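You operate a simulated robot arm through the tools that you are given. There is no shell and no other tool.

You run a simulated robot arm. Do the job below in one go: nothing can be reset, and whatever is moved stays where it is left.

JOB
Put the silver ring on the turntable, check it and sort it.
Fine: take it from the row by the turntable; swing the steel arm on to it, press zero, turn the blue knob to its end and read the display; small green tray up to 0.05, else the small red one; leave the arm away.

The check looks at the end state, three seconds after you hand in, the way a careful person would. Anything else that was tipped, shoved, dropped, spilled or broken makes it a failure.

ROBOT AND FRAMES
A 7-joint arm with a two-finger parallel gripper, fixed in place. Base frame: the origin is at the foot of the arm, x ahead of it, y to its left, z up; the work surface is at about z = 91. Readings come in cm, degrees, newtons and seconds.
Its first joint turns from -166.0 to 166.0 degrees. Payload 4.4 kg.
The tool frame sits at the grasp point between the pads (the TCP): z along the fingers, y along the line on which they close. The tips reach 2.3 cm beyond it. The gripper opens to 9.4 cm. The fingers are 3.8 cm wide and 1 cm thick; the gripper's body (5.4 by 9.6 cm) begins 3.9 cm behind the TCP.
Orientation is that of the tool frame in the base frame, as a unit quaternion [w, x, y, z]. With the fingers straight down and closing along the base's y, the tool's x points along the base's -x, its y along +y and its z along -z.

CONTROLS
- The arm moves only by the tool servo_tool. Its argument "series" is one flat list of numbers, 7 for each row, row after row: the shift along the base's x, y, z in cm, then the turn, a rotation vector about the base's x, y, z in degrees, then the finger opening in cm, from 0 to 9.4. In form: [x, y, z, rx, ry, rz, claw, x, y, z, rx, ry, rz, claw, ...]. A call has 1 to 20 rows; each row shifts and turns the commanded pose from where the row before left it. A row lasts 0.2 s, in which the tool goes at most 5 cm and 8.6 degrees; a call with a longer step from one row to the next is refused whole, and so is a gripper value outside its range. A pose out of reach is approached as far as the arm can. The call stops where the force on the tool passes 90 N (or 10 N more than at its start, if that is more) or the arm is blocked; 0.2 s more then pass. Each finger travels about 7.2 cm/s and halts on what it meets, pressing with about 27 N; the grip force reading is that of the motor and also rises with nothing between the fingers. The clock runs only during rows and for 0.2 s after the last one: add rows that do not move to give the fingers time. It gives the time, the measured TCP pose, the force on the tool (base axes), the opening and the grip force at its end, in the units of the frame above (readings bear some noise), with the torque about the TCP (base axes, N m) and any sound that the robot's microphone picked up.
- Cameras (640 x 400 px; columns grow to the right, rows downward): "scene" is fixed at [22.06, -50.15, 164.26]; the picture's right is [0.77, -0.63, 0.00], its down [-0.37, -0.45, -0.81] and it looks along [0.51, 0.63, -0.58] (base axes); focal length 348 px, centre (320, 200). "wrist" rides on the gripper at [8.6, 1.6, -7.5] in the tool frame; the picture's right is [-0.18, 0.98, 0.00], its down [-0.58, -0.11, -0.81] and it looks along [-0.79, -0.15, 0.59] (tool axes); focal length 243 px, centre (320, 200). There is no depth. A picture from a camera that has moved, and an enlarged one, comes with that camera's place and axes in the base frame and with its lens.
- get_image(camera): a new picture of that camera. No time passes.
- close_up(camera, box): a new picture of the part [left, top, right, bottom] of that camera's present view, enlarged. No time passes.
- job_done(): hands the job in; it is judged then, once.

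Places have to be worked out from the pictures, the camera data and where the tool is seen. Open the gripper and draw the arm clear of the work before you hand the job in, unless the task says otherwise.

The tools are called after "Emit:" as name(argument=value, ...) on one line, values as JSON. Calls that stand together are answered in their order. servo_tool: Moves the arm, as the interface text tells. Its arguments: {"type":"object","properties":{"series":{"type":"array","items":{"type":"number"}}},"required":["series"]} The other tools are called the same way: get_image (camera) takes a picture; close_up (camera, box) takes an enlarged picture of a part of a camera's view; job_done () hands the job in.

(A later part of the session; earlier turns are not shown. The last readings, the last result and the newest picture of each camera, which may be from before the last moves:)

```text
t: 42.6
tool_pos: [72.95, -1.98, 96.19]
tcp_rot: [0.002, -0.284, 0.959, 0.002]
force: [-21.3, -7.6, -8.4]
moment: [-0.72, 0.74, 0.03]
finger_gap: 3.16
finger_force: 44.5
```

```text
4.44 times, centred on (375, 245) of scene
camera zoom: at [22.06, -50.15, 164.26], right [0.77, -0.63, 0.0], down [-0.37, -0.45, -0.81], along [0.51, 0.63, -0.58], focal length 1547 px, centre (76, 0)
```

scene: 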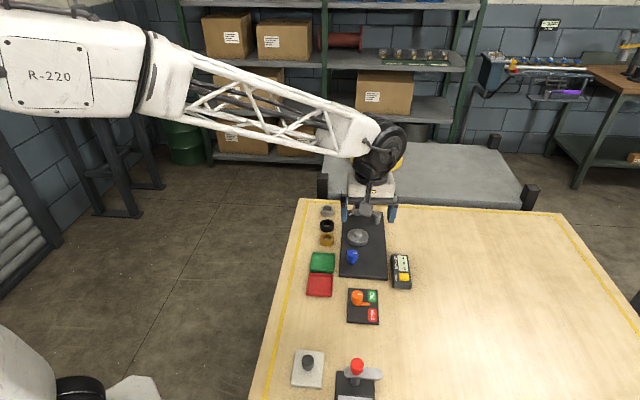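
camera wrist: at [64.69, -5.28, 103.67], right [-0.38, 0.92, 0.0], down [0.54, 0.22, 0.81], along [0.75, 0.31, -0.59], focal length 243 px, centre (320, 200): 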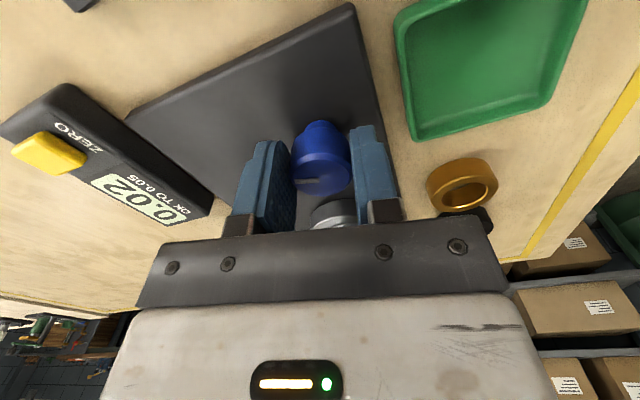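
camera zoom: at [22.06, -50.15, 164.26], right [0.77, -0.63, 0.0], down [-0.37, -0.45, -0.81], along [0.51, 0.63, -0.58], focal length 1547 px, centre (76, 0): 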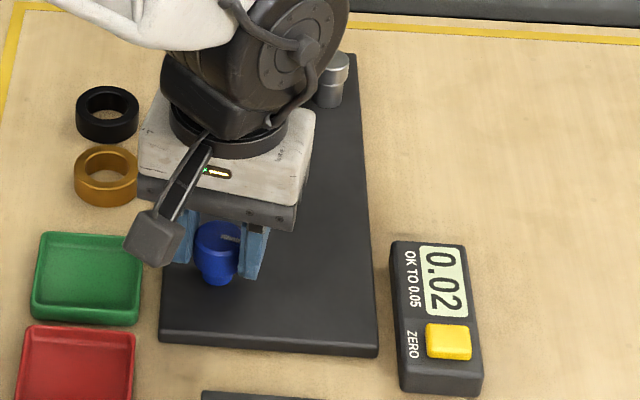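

The knob turns and the display moves (0.02), so clockwise is right. I'll relieve the side load and continue turning clockwise.

Emit:
servo_tool(series=[-0.08, -0.03, 0, 0, 0, 0, 2.6, 0, 0, 0, 0, 0, -8, 2.6, 0, 0, 0, 0, 0, -8, 2.6, 0, 0, 0, 0, 0, 0, 2.6])

Emit:
close_up(camera="scene", box=[325, 200, 425, 290])

```text
t: 43.6
tool_pos: [72.98, -1.87, 96.16]
tcp_rot: [0.003, -0.148, 0.989, 0.002]
force: [-9.3, 18.6, -21.7]
moment: [0.27, -0.2, 0.04]
finger_gap: 3.15
finger_force: 45.0
```

```text
4.44 times, centred on (375, 245) of scene
camera zoom: at [22.06, -50.15, 164.26], right [0.77, -0.63, 0.0], down [-0.37, -0.45, -0.81], along [0.51, 0.63, -0.58], focal length 1547 px, centre (76, 0)
```

zoom: 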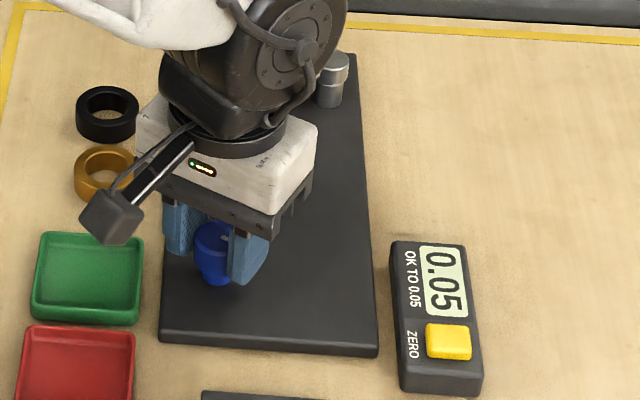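

The display reads 0.05 mid-turn. I'll relieve the load and keep turning clockwise to the end.

Emit:
servo_tool(series=[-0.03, 0.07, -0.05, 0, 0, 0, 2.6, 0, 0, 0, 0, 0, -8, 2.6, 0, 0, 0, 0, 0, -8, 2.6, 0, 0, 0, 0, 0, -8, 2.6, 0, 0, 0, 0, 0, 0, 2.6])

Emit:
close_up(camera="scene", box=[325, 200, 425, 290])

Emit:
get_image(camera="wrist")

```text
t: 44.8
tool_pos: [73.03, -1.67, 96.27]
tcp_rot: [0.002, 0.061, 0.998, 0.0]
force: [0.5, 55.2, -20.2]
moment: [0.5, 0.55, 0.12]
finger_gap: 3.16
finger_force: 45.0
```

```text
4.44 times, centred on (375, 245) of scene
camera zoom: at [22.06, -50.15, 164.26], right [0.77, -0.63, 0.0], down [-0.37, -0.45, -0.81], along [0.51, 0.63, -0.58], focal length 1547 px, centre (76, 0)
```

zoom: 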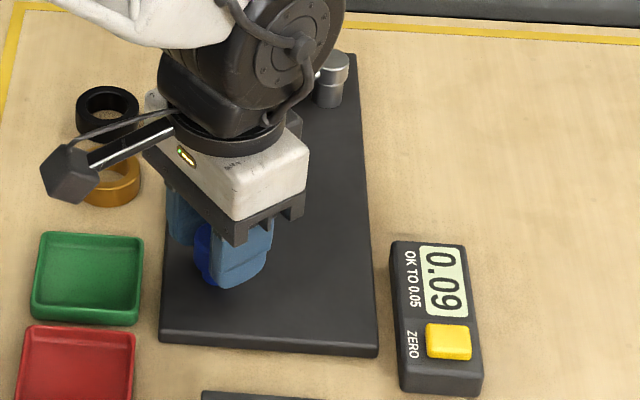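

```text
taken
camera wrist: at [64.42, 0.94, 103.66], right [0.3, 0.95, 0.0], down [0.56, -0.18, 0.81], along [0.77, -0.24, -0.59], focal length 243 px, centre (320, 200)
```

wrist: 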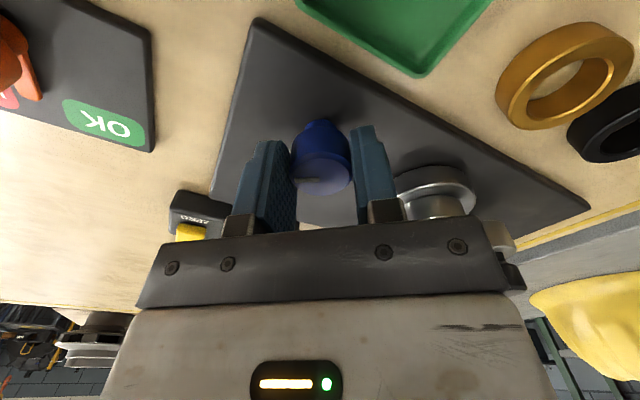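

It reads 0.09 now, but the side load rose to 55 N in +y. I'll relieve it before turning further.

Emit:
servo_tool(series=[0, 0.12, -0.03, 0, 0, 0, 2.6, 0, 0.08, 0, 0, 0, 0, 2.6, 0, 0, 0, 0, 0, 0, 2.6])

```text
t: 45.6
tool_pos: [72.92, -1.74, 96.3]
tcp_rot: [0.003, 0.061, 0.998, 0.0]
force: [3.3, 8.7, -9.8]
moment: [-0.01, 0.49, 0.04]
finger_gap: 3.15
finger_force: 45.7
```

Load is down to about 9 N. Continuing clockwise in smaller chunks.

Emit:
servo_tool(series=[0, 0.03, 0, 0, 0, -8, 2.6, 0, 0.04, 0, 0, 0, -8, 2.6, 0, 0, 0, 0, 0, 0, 2.6])

Emit:
close_up(camera="scene", box=[325, 200, 425, 290])

```text
t: 46.4
tool_pos: [72.92, -1.61, 96.17]
tcp_rot: [0.004, 0.2, 0.98, 0.001]
force: [15.5, -17.4, -0.7]
moment: [-0.37, 0.0, -0.06]
finger_gap: 3.16
finger_force: 45.0
```

```text
4.44 times, centred on (375, 245) of scene
camera zoom: at [22.06, -50.15, 164.26], right [0.77, -0.63, 0.0], down [-0.37, -0.45, -0.81], along [0.51, 0.63, -0.58], focal length 1547 px, centre (76, 0)
```

zoom: 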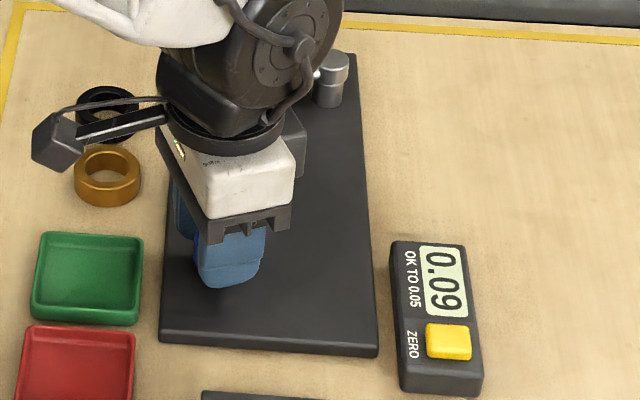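

Still 0.09. I'll relieve the load and keep turning.

Emit:
servo_tool(series=[0.06, -0.06, 0, 0, 0, 0, 2.6, 0, 0, 0, 0, 0, -8, 2.6, 0, 0, 0, 0, 0, -8, 2.6, 0, 0, 0, 0, 0, 0, 2.6])

Emit:
get_image(camera="wrist")

Emit:
close_up(camera="scene", box=[325, 200, 425, 290])

```text
t: 47.4
tool_pos: [72.98, -1.74, 96.16]
tcp_rot: [0.004, 0.334, 0.943, -0.001]
force: [29.8, 1.8, 3.9]
moment: [-0.24, -0.65, 0.08]
finger_gap: 3.15
finger_force: 44.6
```

```text
taken
camera wrist: at [67.15, 5.13, 103.66], right [0.76, 0.65, 0.0], down [0.38, -0.45, 0.81], along [0.53, -0.62, -0.59], focal length 243 px, centre (320, 200)
```

wrist: 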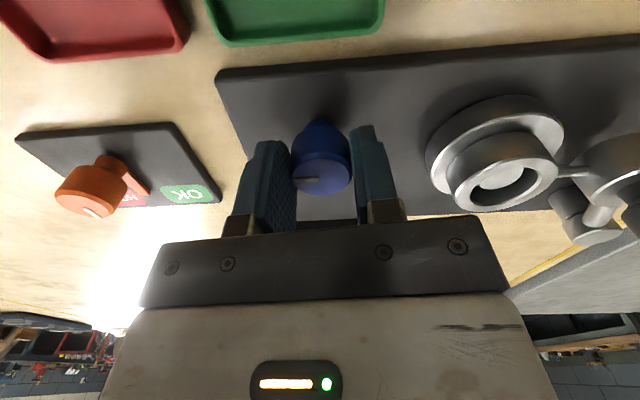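

```text
4.44 times, centred on (375, 245) of scene
camera zoom: at [22.06, -50.15, 164.26], right [0.77, -0.63, 0.0], down [-0.37, -0.45, -0.81], along [0.51, 0.63, -0.58], focal length 1547 px, centre (76, 0)
```

zoom: 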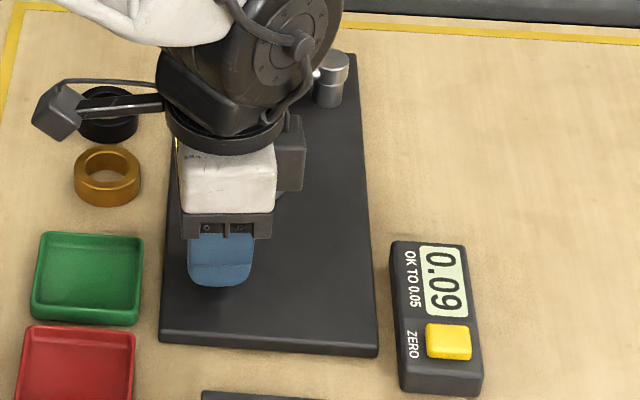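

The knob follows without slipping (88° so far), still 0.09. I'll relieve the load and continue while the wrist joint allows.

Emit:
servo_tool(series=[0.11, 0, 0, 0, 0, 0, 2.6, 0, 0, 0, 0, 0, -8, 2.6, 0.02, 0, 0, 0, 0, -8, 2.6, 0, 0, 0, 0, 0, 0, 2.6])

Emit:
close_up(camera="scene", box=[325, 200, 425, 290])

```text
t: 48.4
tool_pos: [73.08, -1.57, 96.19]
tcp_rot: [0.003, 0.463, 0.887, 0.0]
force: [-1.9, 21.7, 25.1]
moment: [0.67, 0.22, 0.03]
finger_gap: 3.14
finger_force: 45.6
```

```text
4.44 times, centred on (375, 245) of scene
camera zoom: at [22.06, -50.15, 164.26], right [0.77, -0.63, 0.0], down [-0.37, -0.45, -0.81], along [0.51, 0.63, -0.58], focal length 1547 px, centre (76, 0)
```

zoom: 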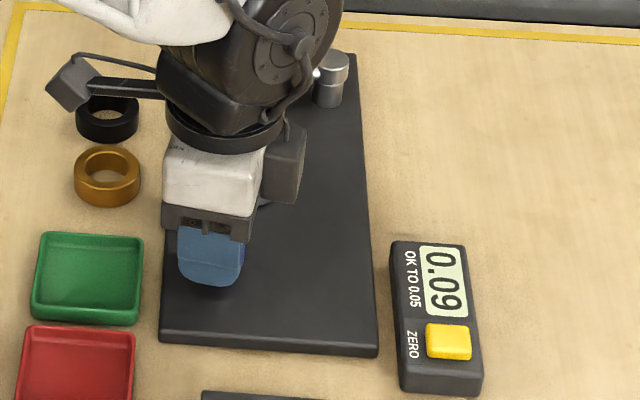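

Still turning freely at about 104°. I'll relieve and continue another 24°.

Emit:
servo_tool(series=[0, 0.08, 0.08, 0, 0, 0, 2.6, 0, 0, 0, 0, 0, -8, 2.6, 0, 0, 0, 0, 0, -8, 2.6, 0, 0, 0, 0, 0, 0, 2.6])

Emit:
close_up(camera="scene", box=[325, 200, 425, 290])

Emit:
get_image(camera="wrist")

```text
t: 49.4
tool_pos: [73.09, -1.52, 96.21]
tcp_rot: [0.002, 0.58, 0.814, -0.001]
force: [21.4, 26.5, -0.8]
moment: [0.63, -0.13, 0.1]
finger_gap: 3.16
finger_force: 44.4
```

```text
4.44 times, centred on (375, 245) of scene
camera zoom: at [22.06, -50.15, 164.26], right [0.77, -0.63, 0.0], down [-0.37, -0.45, -0.81], along [0.51, 0.63, -0.58], focal length 1547 px, centre (76, 0)
```

zoom: 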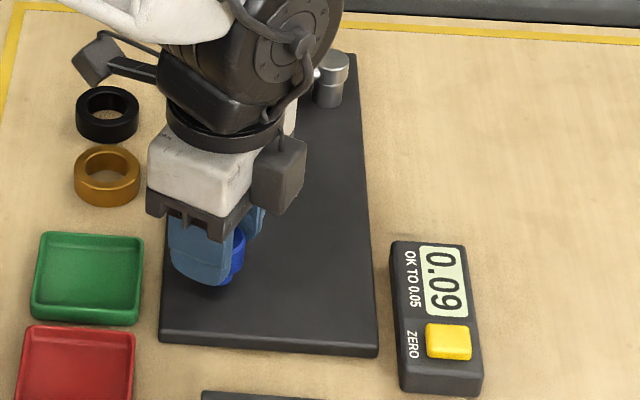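

```text
taken
camera wrist: at [71.7, 7.22, 103.66], right [0.99, 0.15, 0.0], down [0.08, -0.58, 0.81], along [0.12, -0.8, -0.59], focal length 243 px, centre (320, 200)
```

wrist: 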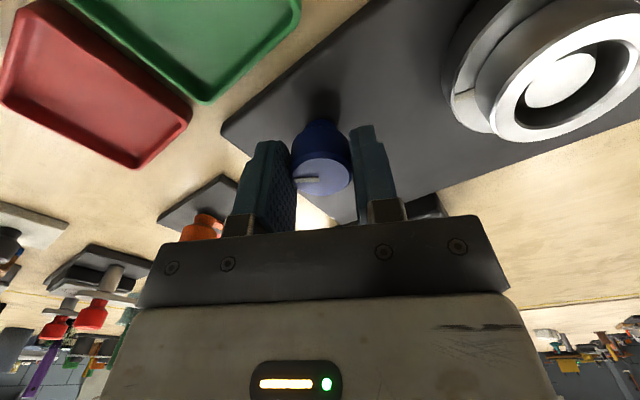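

Let me look at the turntable mark and knob mark to judge how far they've turned.

Emit:
close_up(camera="wrist", box=[420, 0, 640, 150])

Emit:
close_up(camera="wrist", box=[240, 100, 400, 220])

```text
2.67 times, centred on (530, 75) of wrist
camera zoom: at [71.7, 7.22, 103.66], right [0.99, 0.15, 0.0], down [0.08, -0.58, 0.81], along [0.12, -0.8, -0.59], focal length 647 px, centre (-240, 533)
```

zoom: 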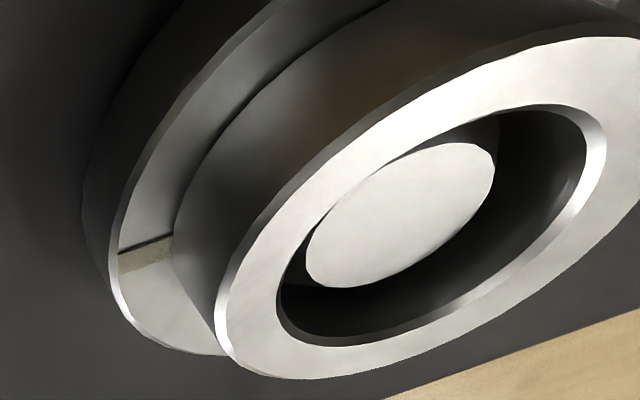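

```text
3.33 times, centred on (320, 160) of wrist
camera zoom: at [71.7, 7.22, 103.66], right [0.99, 0.15, 0.0], down [0.08, -0.58, 0.81], along [0.12, -0.8, -0.59], focal length 809 px, centre (320, 333)
```

zoom: 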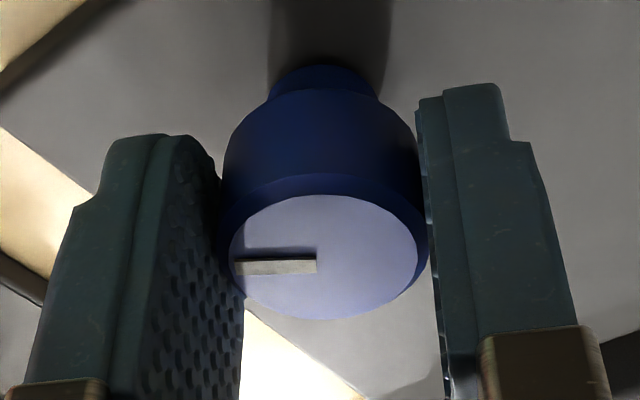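

The knob has turned about 120° and the turntable's mark is back near its start, suggesting 3:1 gearing and a held peak of 0.09. I'll keep turning to find the knob's end stop.

Emit:
servo_tool(series=[0.08, 0.1, 0, 0, 0, 0, 2.6, 0, 0, 0, 0, 0, -8, 2.6, 0, 0, 0, 0, 0, 0, 2.6])

Emit:
close_up(camera="wrist", box=[240, 0, 640, 220])

Emit:
close_up(camera="scene", box=[325, 200, 425, 290])

```text
t: 50.2
tool_pos: [73.12, -1.47, 96.07]
tcp_rot: [0.002, 0.637, 0.771, -0.001]
force: [8.4, 0.9, -1.4]
moment: [-0.54, 0.19, 0.34]
finger_gap: 3.17
finger_force: 44.9
```

```text
1.60 times, centred on (440, 110) of wrist
camera zoom: at [72.96, 7.41, 103.65], right [1.0, 0.01, 0.0], down [0.0, -0.59, 0.81], along [0.01, -0.81, -0.59], focal length 388 px, centre (128, 344)
```

zoom: 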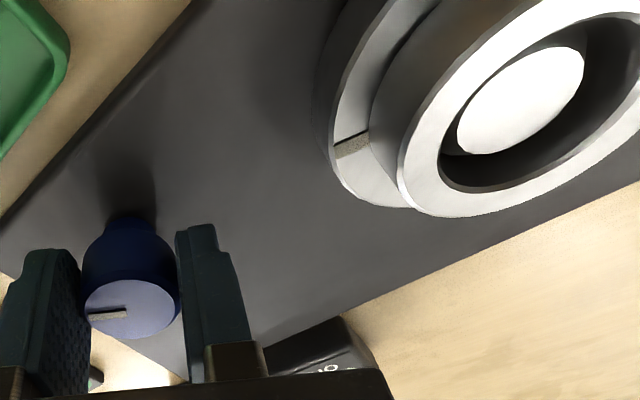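

```text
4.44 times, centred on (375, 245) of scene
camera zoom: at [22.06, -50.15, 164.26], right [0.77, -0.63, 0.0], down [-0.37, -0.45, -0.81], along [0.51, 0.63, -0.58], focal length 1547 px, centre (76, 0)
```

zoom: 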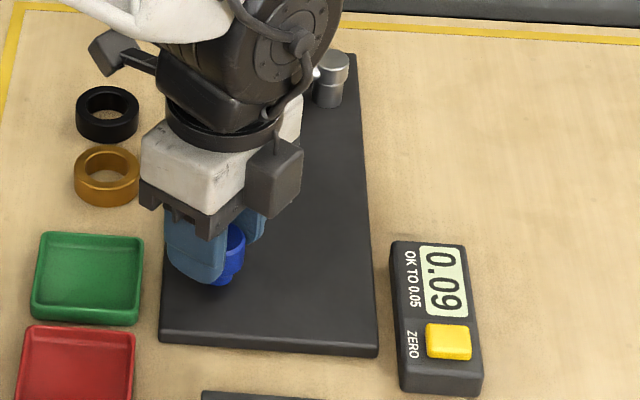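

Torque jumped to 0.34 N·m and the mark slipped slightly in the grip, which suggests the end stop. I'll give one more small turn to confirm.

Emit:
servo_tool(series=[0, 0, 0, 0, 0, -7, 2.6, 0, 0, 0, 0, 0, 0, 2.6, 0, 0, 0, 0, 0, 0, 2.6])

Emit:
close_up(camera="wrist", box=[240, 0, 640, 220])

Emit:
close_up(camera="scene", box=[375, 240, 425, 290])

```text
t: 51.0
tool_pos: [73.05, -1.44, 96.23]
tcp_rot: [0.003, 0.682, 0.732, -0.002]
force: [20.9, 10.2, -13.2]
moment: [0.33, -0.29, 0.09]
finger_gap: 3.14
finger_force: 45.1
```

```text
1.60 times, centred on (440, 110) of wrist
camera zoom: at [74.06, 7.39, 103.67], right [0.99, -0.12, 0.0], down [-0.07, -0.58, 0.81], along [-0.09, -0.8, -0.59], focal length 388 px, centre (128, 344)
```

zoom: 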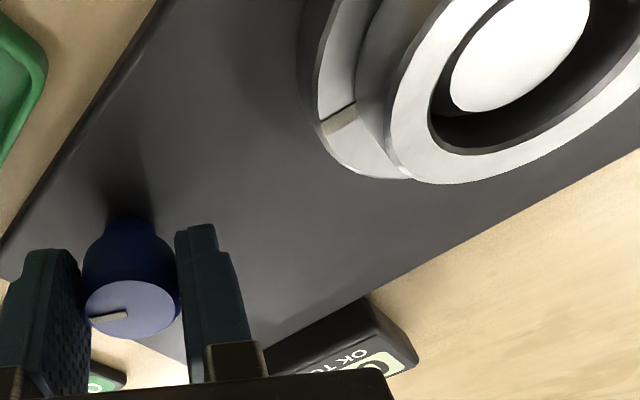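

```text
8.00 times, centred on (400, 265) of scene
camera zoom: at [22.06, -50.15, 164.26], right [0.77, -0.63, 0.0], down [-0.37, -0.45, -0.81], along [0.51, 0.63, -0.58], focal length 2785 px, centre (-320, -320)
```

zoom: 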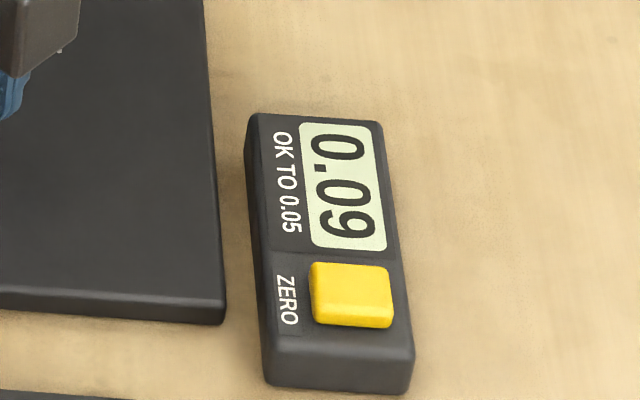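

The knob's mark slipped further, so the knob is at its end; the display holds 0.09, above 0.05, so it goes in the red tray. I'll release the knob and rise straight up.

Emit:
servo_tool(series=[0, 0, 0, 0, 0, 0, 4, 0, 0, 0, 0, 0, 0, 6, 0, 0, 0, 0, 0, 0, 6, 0, 0, 2, 0, 0, 0, 6, 0, 0, 4, 0, 0, 0, 6, 0, 0, 4, 0, 0, 0, 6, 0, 0, 0, 0, 0, 0, 6])

Emit:
close_up(camera="scene", box=[325, 200, 425, 300])

Emit:
close_up(camera="scene", box=[385, 250, 415, 280])

```text
t: 52.6
tool_pos: [73.22, -1.56, 106.21]
tcp_rot: [0.002, 0.682, 0.732, -0.002]
force: [0.3, 0.4, -0.6]
moment: [-0.03, -0.02, 0.0]
finger_gap: 6.0
finger_force: 0.1
```

```text
4.00 times, centred on (375, 250) of scene
camera zoom: at [22.06, -50.15, 164.26], right [0.77, -0.63, 0.0], down [-0.37, -0.45, -0.81], along [0.51, 0.63, -0.58], focal length 1392 px, centre (100, 0)
```

zoom: 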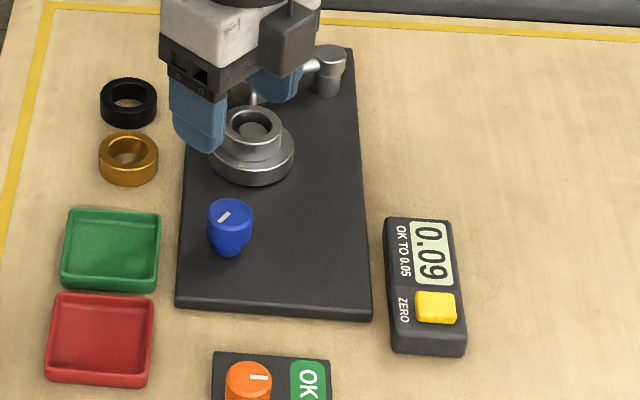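

```text
13.33 times, centred on (400, 265) of scene
camera zoom: at [22.06, -50.15, 164.26], right [0.77, -0.63, 0.0], down [-0.37, -0.45, -0.81], along [0.51, 0.63, -0.58], focal length 4642 px, centre (-747, -667)
```

zoom: 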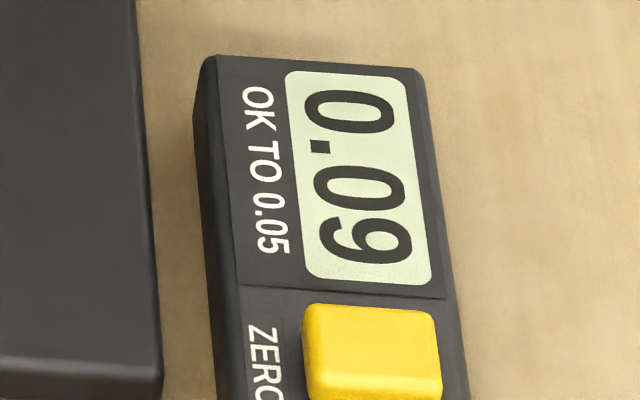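

The display reads 0.09 clearly and the knob mark has moved about 120°. Now I'll rotate back, close the fingers, and move in front of the arm's rod to swing it away from the turntable.

Emit:
servo_tool(series=[0.6, 0, 0, 0, 0, 7.9, 4, 0.6, 0, 0, 0, 0, 7.9, 2, 0.6, 0, 0, 0, 0, 7.9, 0, 0.6, 0, 0, 0, 0, 7.9, 0, 0.6, 0, 0, 0, 0, 7.9, 0, 0.6, 0, 0, 0, 0, 7.9, 0, 0.6, 0, 0, 0, 0, 7.9, 0, 0.6, 0, 0, 0, 0, 7.9, 0, 0.6, 0, 0, 0, 0, 7.9, 0, 0.6, 0, 0, 0, 0, 7.9, 0, 0.6, 0, 0, 0, 0, 7.9, 0, 0.6, 0, 0, 0, 0, 7.9, 0, 0.6, 0, 0, 0, 0, 7.9, 0, 0.6, 0, 0, 0, 0, 7.9, 0, 0.6, 0, 0, 0, 0, 7.9, 0, 0.6, 0, 0, 0, 0, 7.9, 0, 0.6, 0, 0, 0, 0, 7.9, 0, 0.6, 0, 0, 0, 0, 7.9, 0, 0.6, 0, 0, 0, 0, 7.9, 0, 0.6, 0, 0, 0, 0, 7.9, 0])

Emit:
get_image(camera="wrist")

Emit:
close_up(camera="scene", box=[325, 190, 415, 280])

```text
t: 56.8
tool_pos: [85.12, -1.55, 106.22]
tcp_rot: [0.001, -0.589, 0.808, 0.002]
force: [-0.9, 0.4, -0.3]
moment: [0.01, 0.04, 0.01]
finger_gap: 0.0
finger_force: 27.0
```

```text
taken
camera wrist: at [80.85, -9.29, 113.73], right [-0.88, 0.48, 0.0], down [0.28, 0.52, 0.81], along [0.38, 0.71, -0.59], focal length 243 px, centre (320, 200)
```

wrist: 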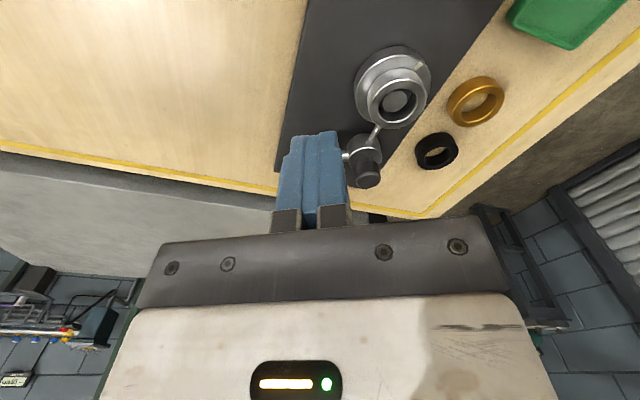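

```text
4.44 times, centred on (370, 235) of scene
camera zoom: at [22.06, -50.15, 164.26], right [0.77, -0.63, 0.0], down [-0.37, -0.45, -0.81], along [0.51, 0.63, -0.58], focal length 1547 px, centre (98, 44)
```

zoom: 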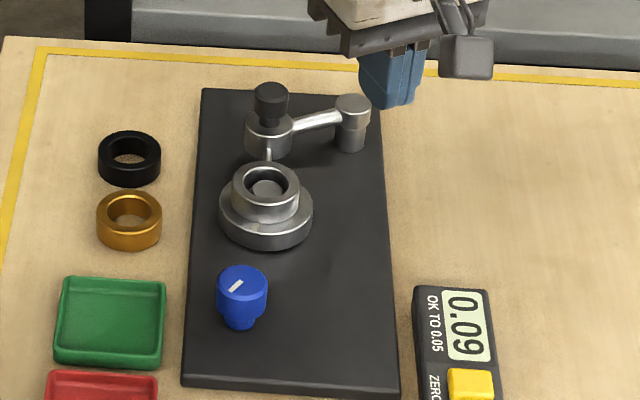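

Fixture looks undisturbed. Post is at about (90.9, 5.95), head at (84.85, 7.9). I'll position the closed fingers on the turntable-free front side of the rod and descend partway to check.

Emit:
servo_tool(series=[1, 2.78, 0, 0, 0, 0, 0, 1, 2.78, 0, 0, 0, 0, 0, 0, 0, -3, 0, 0, 0, 0, 0, 0, -3, 0, 0, 0, 0, 0, 0, 0, 0, 0, 0, 0])

Emit:
get_image(camera="wrist")

Emit:
close_up(camera="scene", box=[330, 190, 400, 260])

```text
t: 58.0
tool_pos: [86.97, 4.05, 100.14]
tcp_rot: [0.002, -0.588, 0.809, 0.002]
force: [0.0, -1.0, 0.4]
moment: [0.02, -0.02, -0.01]
finger_gap: 0.01
finger_force: 26.9
```

```text
taken
camera wrist: at [82.66, -3.61, 107.72], right [-0.88, 0.48, 0.0], down [0.28, 0.51, 0.81], along [0.39, 0.71, -0.59], focal length 243 px, centre (320, 200)
```

wrist: 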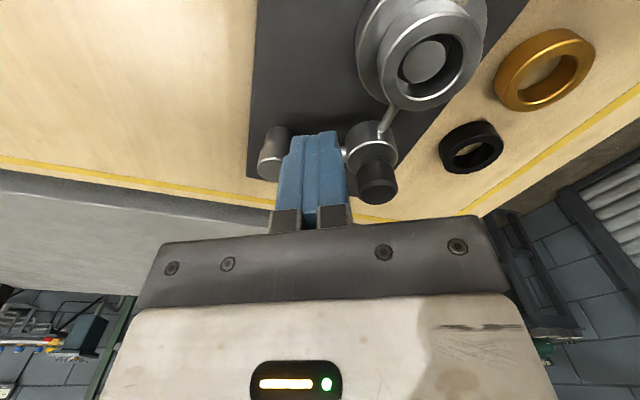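

```text
5.71 times, centred on (365, 225) of scene
camera zoom: at [22.06, -50.15, 164.26], right [0.77, -0.63, 0.0], down [-0.37, -0.45, -0.81], along [0.51, 0.63, -0.58], focal length 1989 px, centre (63, 57)
```

zoom: 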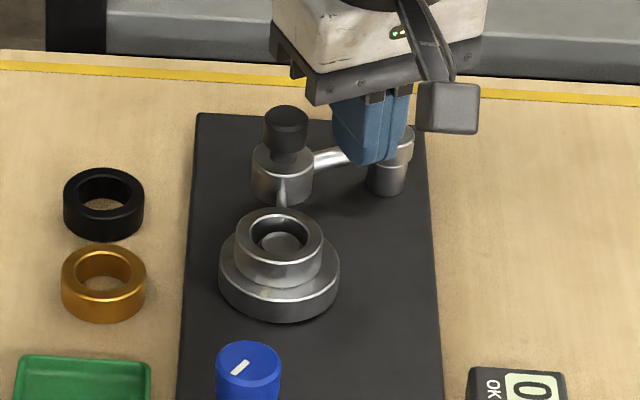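

The fingertips sit in front of the rod, between post and head. I'll lower the tips beside the rod, approach, and sweep the first 21° away from the turntable.

Emit:
servo_tool(series=[0, 0, -1.4, 0, 0, 0, 0, 0, 0, -1.4, 0, 0, 0, 0, 0.1, 0.31, 0, 0, 0, 0, 0, 0.1, 0.31, 0, 0, 0, 0, 0, -0.129, 0.469, 0, 0, 0, -7.1, 0, -0.07, 0.482, 0, 0, 0, -7.1, 0, -0.01, 0.487, 0, 0, 0, -7.1, 0, 0, 0, 0, 0, 0, 0, 0])

Emit:
get_image(camera="wrist")

Emit:
close_up(camera="scene", box=[330, 190, 400, 260])

```text
t: 59.8
tool_pos: [87.11, 6.19, 97.56]
tcp_rot: [0.002, -0.428, 0.904, 0.002]
force: [0.4, -1.3, 0.4]
moment: [-0.02, 0.03, -0.02]
finger_gap: 0.04
finger_force: 26.7
```

```text
taken
camera wrist: at [80.3, 0.44, 104.92], right [-0.64, 0.77, 0.0], down [0.45, 0.38, 0.81], along [0.62, 0.52, -0.59], focal length 243 px, centre (320, 200)
```

wrist: 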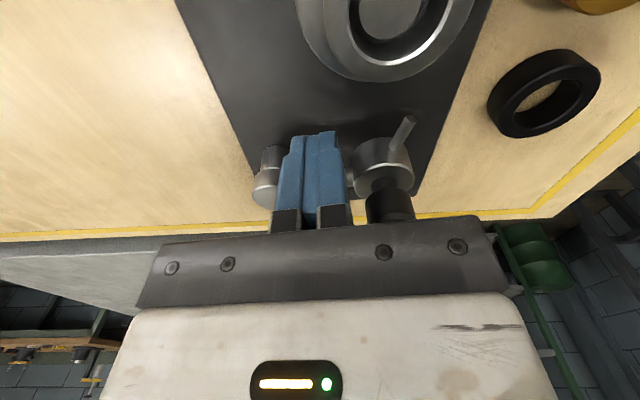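

```text
5.71 times, centred on (365, 225) of scene
camera zoom: at [22.06, -50.15, 164.26], right [0.77, -0.63, 0.0], down [-0.37, -0.45, -0.81], along [0.51, 0.63, -0.58], focal length 1989 px, centre (63, 57)
```

zoom: 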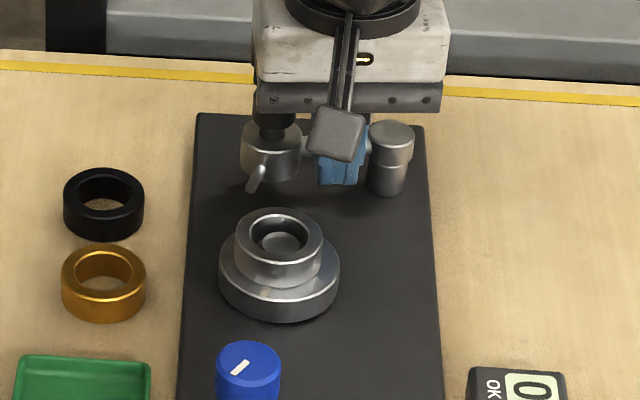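

The head is swinging away cleanly with no load. Continuing the sweep through the remaining 28°.

Emit:
servo_tool(series=[0.051, 0.484, 0, 0, 0, -7.1, 0, 0.11, 0.474, 0, 0, 0, -7.1, 0, 0.167, 0.457, 0, 0, 0, -7.1, 0, 0.223, 0.432, 0, 0, 0, -7.1, 0, 0, 0, 0, 0, 0, 0, 0])

Emit:
get_image(camera="wrist")

Emit:
close_up(camera="scene", box=[330, 190, 400, 260])

```text
t: 61.0
tool_pos: [87.6, 8.05, 97.59]
tcp_rot: [0.002, -0.192, 0.981, 0.001]
force: [-0.3, 0.2, 0.6]
moment: [0.0, -0.04, -0.01]
finger_gap: 0.02
finger_force: 26.7
```

```text
taken
camera wrist: at [78.86, 6.24, 105.04], right [-0.2, 0.98, 0.0], down [0.58, 0.12, 0.81], along [0.79, 0.16, -0.59], focal length 243 px, centre (320, 200)
```

wrist: 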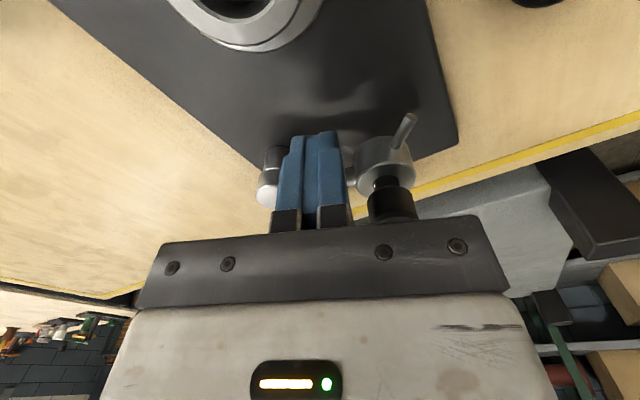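

```text
5.71 times, centred on (365, 225) of scene
camera zoom: at [22.06, -50.15, 164.26], right [0.77, -0.63, 0.0], down [-0.37, -0.45, -0.81], along [0.51, 0.63, -0.58], focal length 1989 px, centre (63, 57)
```

zoom: 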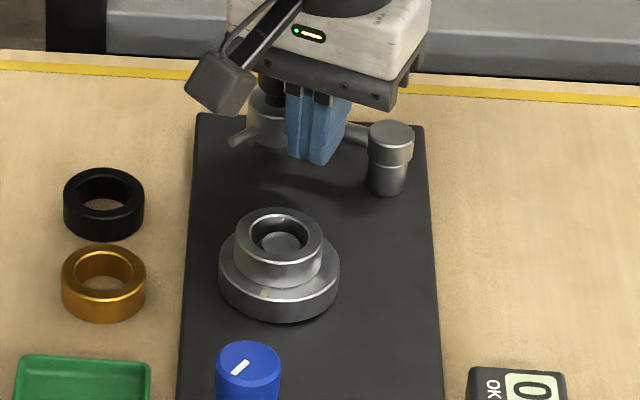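

The arm is back at its original away position. I'll back the fingers off the rod and rise.

Emit:
servo_tool(series=[-0.4, -0.17, 0, 0, 0, 0, 0, -0.5, -0.2, 0, 0, 0, 0, 0, 0, 0, 2, 0, 0, 0, 0, 0, 0, 4, 0, 0, 0, 0, 0, 0, 4, 0, 0, 0, 0, 0, 0, 0, 0, 0, 0, 0])

Emit:
get_image(camera="wrist")

Emit:
close_up(camera="scene", box=[325, 190, 425, 310])

```text
t: 62.4
tool_pos: [87.0, 7.56, 107.51]
tcp_rot: [0.003, -0.193, 0.981, 0.001]
force: [0.2, -0.8, 0.4]
moment: [-0.02, -0.03, 0.03]
finger_gap: 0.0
finger_force: 27.4
```

```text
taken
camera wrist: at [78.2, 5.76, 115.09], right [-0.2, 0.98, 0.0], down [0.58, 0.12, 0.81], along [0.79, 0.17, -0.59], focal length 243 px, centre (320, 200)
```

wrist: 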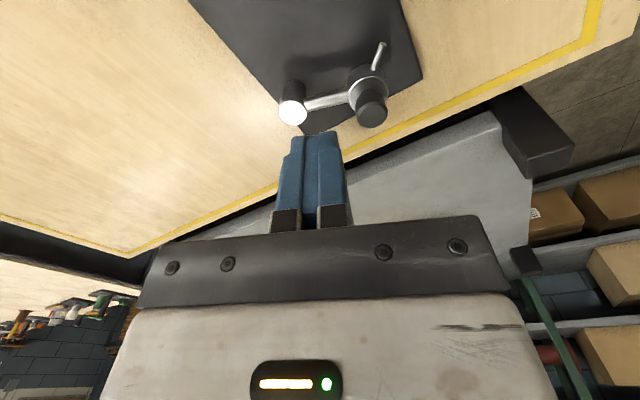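

```text
3.33 times, centred on (375, 250) of scene
camera zoom: at [22.06, -50.15, 164.26], right [0.77, -0.63, 0.0], down [-0.37, -0.45, -0.81], along [0.51, 0.63, -0.58], focal length 1160 px, centre (137, 33)
```

zoom: 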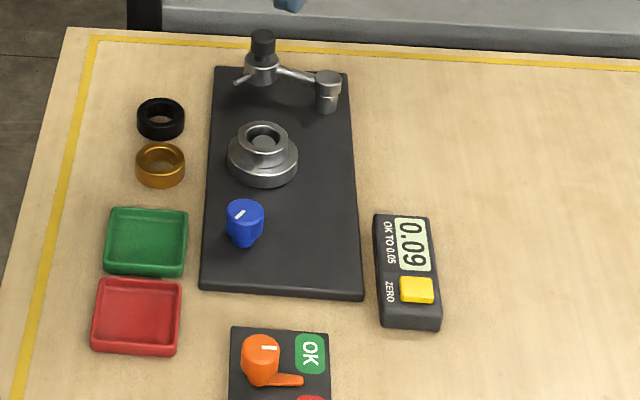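

The arm is away, everything else is undisturbed, and the reading is held at 0.09. Now I'll go back above the ring on the turntable with the gripper open.

Emit:
servo_tool(series=[-2.05, -1.24, 0, 0, 0, 8.5, 3, -2.05, -1.24, 0, 0, 0, 8.5, 6.6, -2.05, -1.24, 0, 0, 0, 8.5, 6.6, 0, 0, -1, 0, 0, 1.6, 6.6, 0, 0, 0, 0, 0, 0, 6.6])

Emit:
get_image(camera="wrist")

Emit:
close_up(camera="wrist", box=[240, 0, 400, 130])

```text
t: 63.6
tool_pos: [80.68, 3.81, 106.58]
tcp_rot: [0.002, -0.419, 0.908, 0.001]
force: [-0.7, -0.5, -0.8]
moment: [0.0, 0.02, -0.02]
finger_gap: 6.59
finger_force: 0.1
```

```text
taken
camera wrist: at [73.69, -1.63, 113.95], right [-0.63, 0.78, 0.0], down [0.46, 0.37, 0.81], along [0.63, 0.51, -0.59], focal length 243 px, centre (320, 200)
```

wrist: 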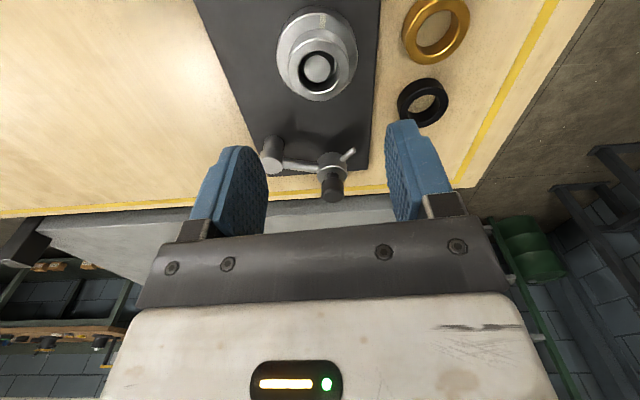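

```text
3.08 times, centred on (320, 65) of wrist
camera zoom: at [73.69, -1.63, 113.95], right [-0.63, 0.78, 0.0], down [0.46, 0.37, 0.81], along [0.63, 0.51, -0.59], focal length 746 px, centre (320, 615)
```

zoom: 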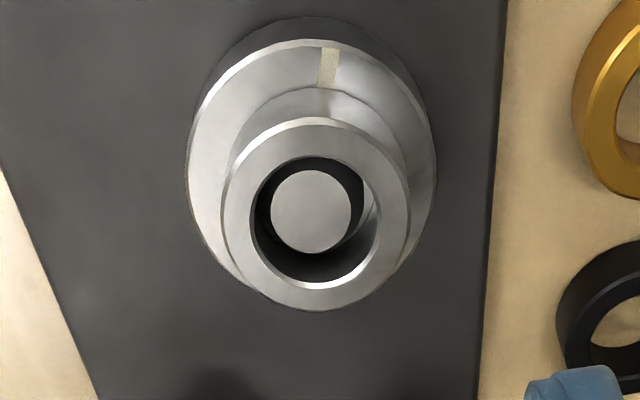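

The ring is on the turntable slightly left and ahead of the TCP. I'll correct and descend so the tips stop about 0.5 cm above the disc, straddling the ring.

Emit:
servo_tool(series=[0.15, -0.05, -3, 0, 0, 0, 6.6, 0, 0, -3, 0, 0, 0, 6.6, 0, 0, -2.5, 0, 0, 0, 6.6, 0, 0, -1.25, 0, 0, 0, 6.6, 0, 0, 0, 0, 0, 0, 6.6])

Emit:
close_up(camera="wrist", box=[230, 80, 410, 220])

Emit:
close_up(camera="scene", box=[325, 200, 395, 260])

```text
t: 64.8
tool_pos: [80.89, 3.97, 96.74]
tcp_rot: [0.002, -0.418, 0.908, 0.003]
force: [0.4, -0.7, -0.2]
moment: [0.04, 0.02, -0.04]
finger_gap: 6.59
finger_force: 0.0
```

```text
2.86 times, centred on (320, 150) of wrist
camera zoom: at [73.86, -1.62, 104.19], right [-0.63, 0.78, 0.0], down [0.46, 0.37, 0.81], along [0.63, 0.51, -0.59], focal length 693 px, centre (320, 343)
```

zoom: 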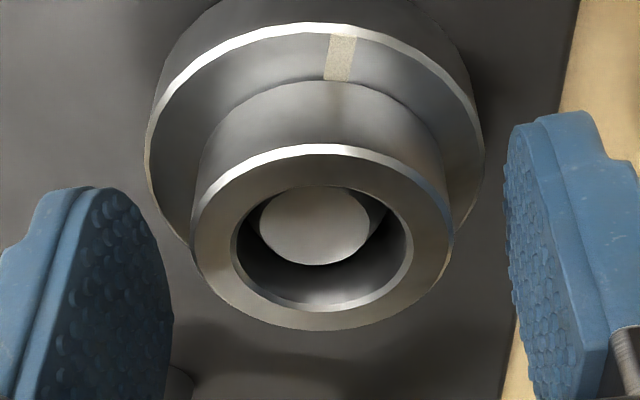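

```text
6.67 times, centred on (360, 230) of scene
camera zoom: at [22.06, -50.15, 164.26], right [0.77, -0.63, 0.0], down [-0.37, -0.45, -0.81], along [0.51, 0.63, -0.58], focal length 2321 px, centre (53, 0)
```

zoom: 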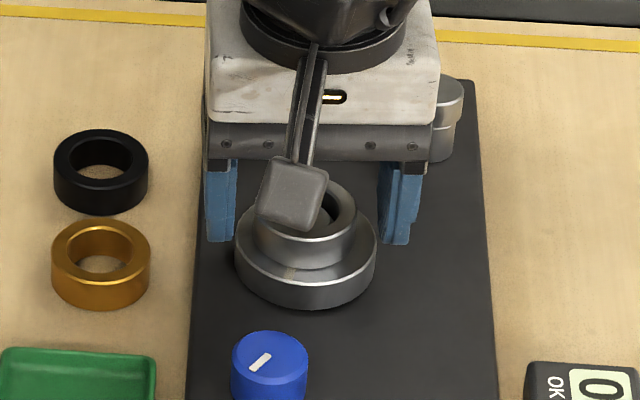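

The ring is centred between the pads with tips above the disc. Closing on it.

Emit:
servo_tool(series=[0, 0, 0, 0, 0, 0, 5, 0, 0, 0, 0, 0, 0, 4.2, 0, 0, 0, 0, 0, 0, 4.2, 0, 0, 0, 0, 0, 0, 4.2])

Emit:
close_up(camera="wrist", box=[230, 80, 410, 220])

```text
t: 65.8
tool_pos: [80.88, 3.82, 96.72]
tcp_rot: [0.002, -0.418, 0.908, 0.001]
force: [0.0, 0.2, -0.3]
moment: [0.0, 0.01, 0.0]
finger_gap: 4.48
finger_force: 27.5
```

```text
2.86 times, centred on (320, 150) of wrist
camera zoom: at [73.86, -1.62, 104.2], right [-0.63, 0.78, 0.0], down [0.46, 0.37, 0.81], along [0.63, 0.51, -0.59], focal length 693 px, centre (320, 343)
```

zoom: 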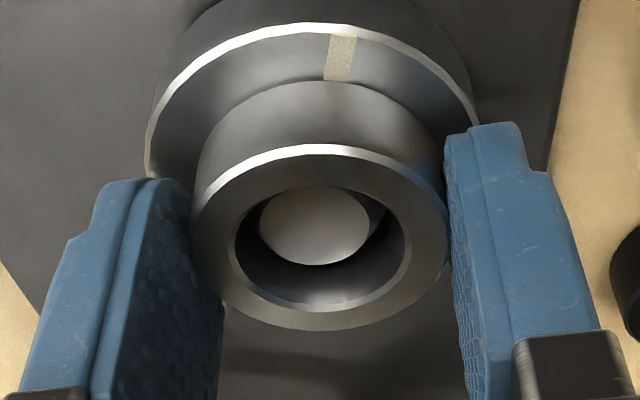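

Firm grip (4.48 cm, 27.5 N) with no side load. I'll lift the ring straight off the boss, check it, and carry it over the red tray.

Emit:
servo_tool(series=[0, 0, 0.5, 0, 0, 0, 4.2, 0, 0, 1.5, 0, 0, 0, 4.2, 0, 0, 4, 0, 0, 0, 4.2, 0, 0, 4, 0, 0, 0, 4.2, -3.86, -1.1, 0, 0, 0, 0, 4.2, -3.86, -1.1, 0, 0, 0, 0, 4.2, -3.86, -1.1, 0, 0, 0, 0, 4.2, -3.86, -1.1, 0, 0, 0, 0, 4.2, -3.86, -1.1, 0, 0, 0, 0, 4.2, 0, 0, 0, 0, 0, 0, 4.2, 0, 0, 0, 0, 0, 0, 4.2])

Emit:
get_image(camera="wrist")

Emit:
close_up(camera="scene", box=[290, 200, 430, 310])

```text
t: 68.2
tool_pos: [61.6, -1.54, 106.63]
tcp_rot: [0.002, -0.418, 0.908, 0.0]
force: [-0.2, -0.4, -2.2]
moment: [-0.03, 0.02, 0.0]
finger_gap: 4.49
finger_force: 27.6
```

```text
taken
camera wrist: at [54.53, -7.05, 113.96], right [-0.63, 0.78, 0.0], down [0.46, 0.37, 0.81], along [0.63, 0.51, -0.59], focal length 243 px, centre (320, 200)
```

wrist: 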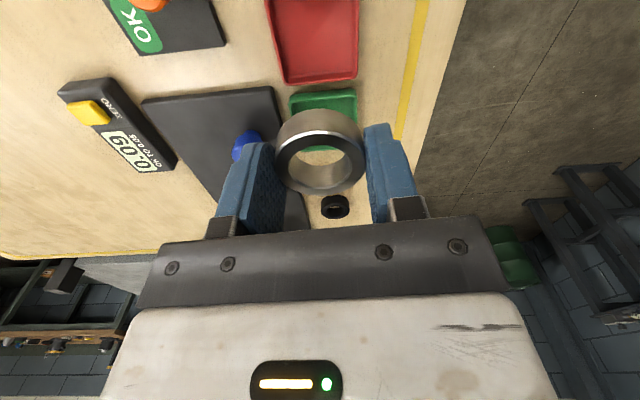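

```text
3.64 times, centred on (360, 255) of scene
camera zoom: at [22.06, -50.15, 164.26], right [0.77, -0.63, 0.0], down [-0.37, -0.45, -0.81], along [0.51, 0.63, -0.58], focal length 1266 px, centre (174, 0)
```

zoom: 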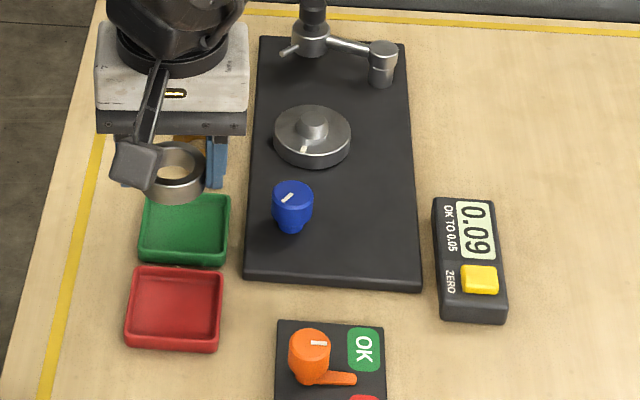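

The ring is safely held and the turntable empty. I'll lower halfway over the red tray and check the alignment.

Emit:
servo_tool(series=[0, 0, -3, 0, 0, 0, 4.2, 0, 0, -3, 0, 0, 0, 4.2, 0, 0, -2, 0, 0, 0, 4.2, 0, 0, 0, 0, 0, 0, 4.2])

Emit:
get_image(camera="wrist")

Emit:
close_up(camera="scene", box=[290, 230, 390, 310])

```text
t: 69.2
tool_pos: [61.46, -1.59, 98.66]
tcp_rot: [0.002, -0.418, 0.908, 0.002]
force: [-0.4, -0.5, -2.2]
moment: [0.0, -0.01, -0.01]
finger_gap: 4.46
finger_force: 26.6
```

```text
taken
camera wrist: at [54.49, -7.17, 106.15], right [-0.63, 0.78, 0.0], down [0.46, 0.37, 0.81], along [0.63, 0.51, -0.59], focal length 243 px, centre (320, 200)
```

wrist: 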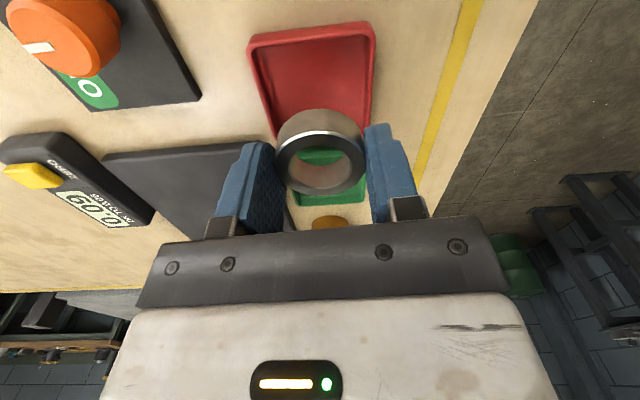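

```text
5.00 times, centred on (340, 270) of scene
camera zoom: at [22.06, -50.15, 164.26], right [0.77, -0.63, 0.0], down [-0.37, -0.45, -0.81], along [0.51, 0.63, -0.58], focal length 1741 px, centre (220, -150)
```

zoom: 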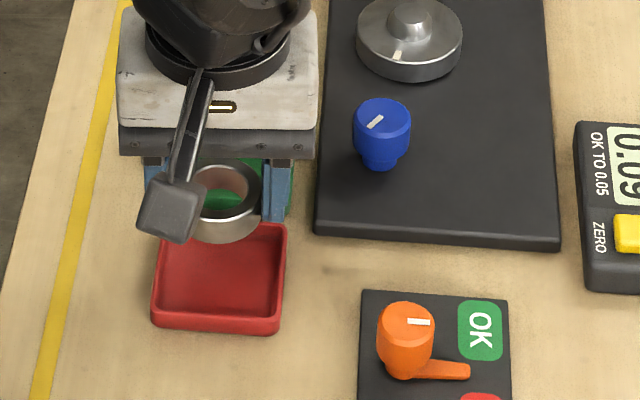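

The tray centre is about 0.35 cm back toward −e1 from the TCP. I'll shift and lower until the tips are just above the rim, with the ring inside.

Emit:
servo_tool(series=[-0.22, -0.25, -2, 0, 0, 0, 4.2, 0, 0, -1.2, 0, 0, 0, 4.2, 0, 0, -0.6, 0, 0, 0, 4.2, 0, 0, 0, 0, 0, 0, 4.2])

Emit:
close_up(camera="wrist", box=[200, 40, 440, 220])

Emit:
close_up(camera="scene", box=[290, 250, 360, 310])

```text
t: 70.2
tool_pos: [61.27, -1.83, 94.98]
tcp_rot: [0.001, -0.417, 0.909, 0.002]
force: [-0.5, -0.6, -1.4]
moment: [0.01, -0.02, 0.01]
finger_gap: 4.47
finger_force: 27.2
```

```text
2.22 times, centred on (320, 130) of wrist
camera zoom: at [54.28, -7.43, 102.36], right [-0.63, 0.78, 0.0], down [0.46, 0.37, 0.81], along [0.63, 0.51, -0.59], focal length 539 px, centre (320, 356)
```

zoom: 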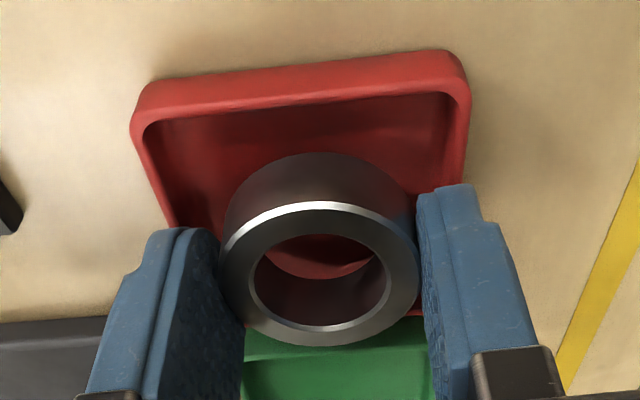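

```text
6.67 times, centred on (325, 280) of scene
camera zoom: at [22.06, -50.15, 164.26], right [0.77, -0.63, 0.0], down [-0.37, -0.45, -0.81], along [0.51, 0.63, -0.58], focal length 2321 px, centre (287, -333)
```

zoom: 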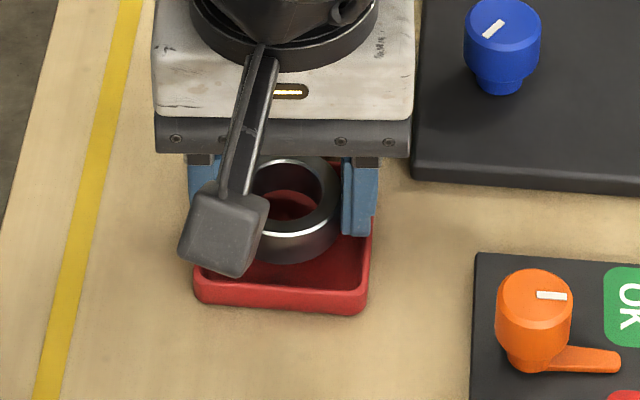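

The ring is about 0.3 cm too far toward the back wall, otherwise centred. I'll correct and lower a bit more to just above the rim.

Emit:
servo_tool(series=[-0.2, -0.23, 0, 0, 0, 0, 4.2, 0, 0, -0.3, 0, 0, 0, 4.2, 0, 0, 0, 0, 0, 0, 4.2])

Emit:
close_up(camera="wrist", box=[200, 40, 440, 220])

Emit:
close_up(camera="scene", box=[290, 250, 360, 310])

```text
t: 71.0
tool_pos: [61.09, -2.07, 94.68]
tcp_rot: [0.004, -0.418, 0.908, 0.001]
force: [-15.9, 4.1, 27.6]
moment: [-0.31, 0.64, -0.3]
finger_gap: 4.48
finger_force: 27.8
```

```text
2.22 times, centred on (320, 130) of wrist
camera zoom: at [54.05, -7.66, 102.15], right [-0.63, 0.78, 0.0], down [0.46, 0.37, 0.81], along [0.63, 0.51, -0.59], focal length 539 px, centre (320, 356)
```

zoom: 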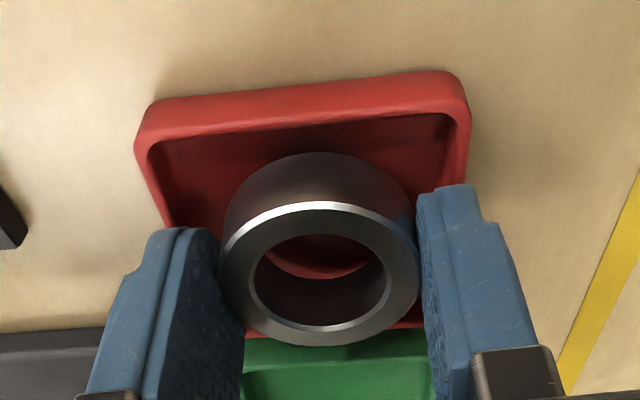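

```text
6.67 times, centred on (325, 280) of scene
camera zoom: at [22.06, -50.15, 164.26], right [0.77, -0.63, 0.0], down [-0.37, -0.45, -0.81], along [0.51, 0.63, -0.58], focal length 2321 px, centre (287, -333)
```

zoom: 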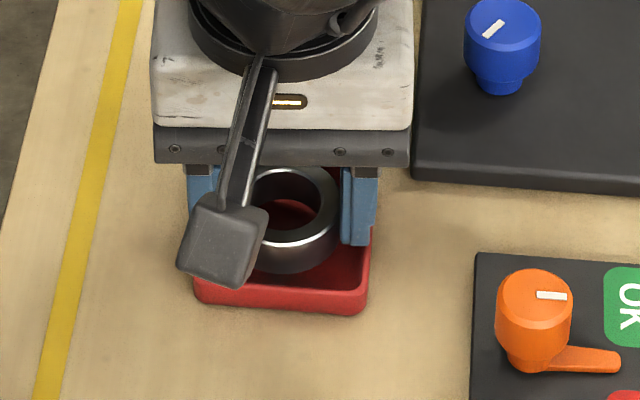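

Contact: 27.6 N upward, so the ring's lower edge is already on the tray floor (or a tip meets the rim). I'll ease up by 0.1 cm and check.

Emit:
servo_tool(series=[0, 0, 0.1, 0, 0, 0, 4.2, 0, 0, 0, 0, 0, 0, 4.2])

Emit:
close_up(camera="scene", box=[305, 260, 345, 300])

Emit:
close_up(camera="wrist", box=[230, 60, 410, 200])

```text
t: 71.6
tool_pos: [61.03, -2.09, 94.67]
tcp_rot: [0.003, -0.417, 0.909, 0.001]
force: [-7.2, -5.5, 16.3]
moment: [-0.64, 0.06, -0.15]
finger_gap: 4.45
finger_force: 26.6
```

```text
10.00 times, centred on (325, 280) of scene
camera zoom: at [22.06, -50.15, 164.26], right [0.77, -0.63, 0.0], down [-0.37, -0.45, -0.81], along [0.51, 0.63, -0.58], focal length 3481 px, centre (270, -600)
```

zoom: 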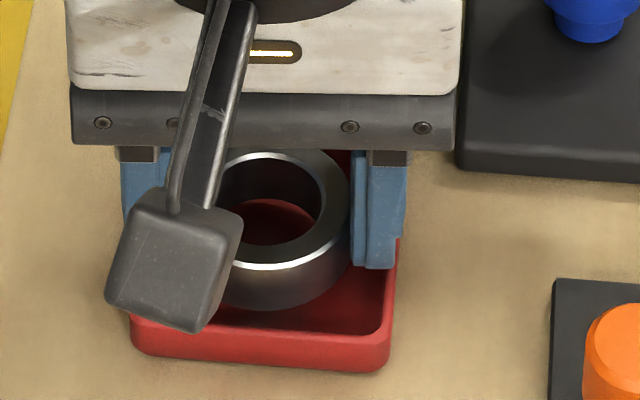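

```text
2.86 times, centred on (320, 130) of wrist
camera zoom: at [54.07, -7.65, 102.16], right [-0.63, 0.78, 0.0], down [0.46, 0.37, 0.81], along [0.63, 0.51, -0.59], focal length 693 px, centre (320, 400)
```

zoom: 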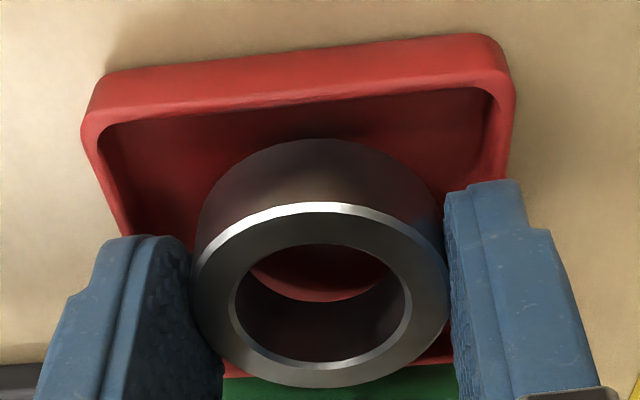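

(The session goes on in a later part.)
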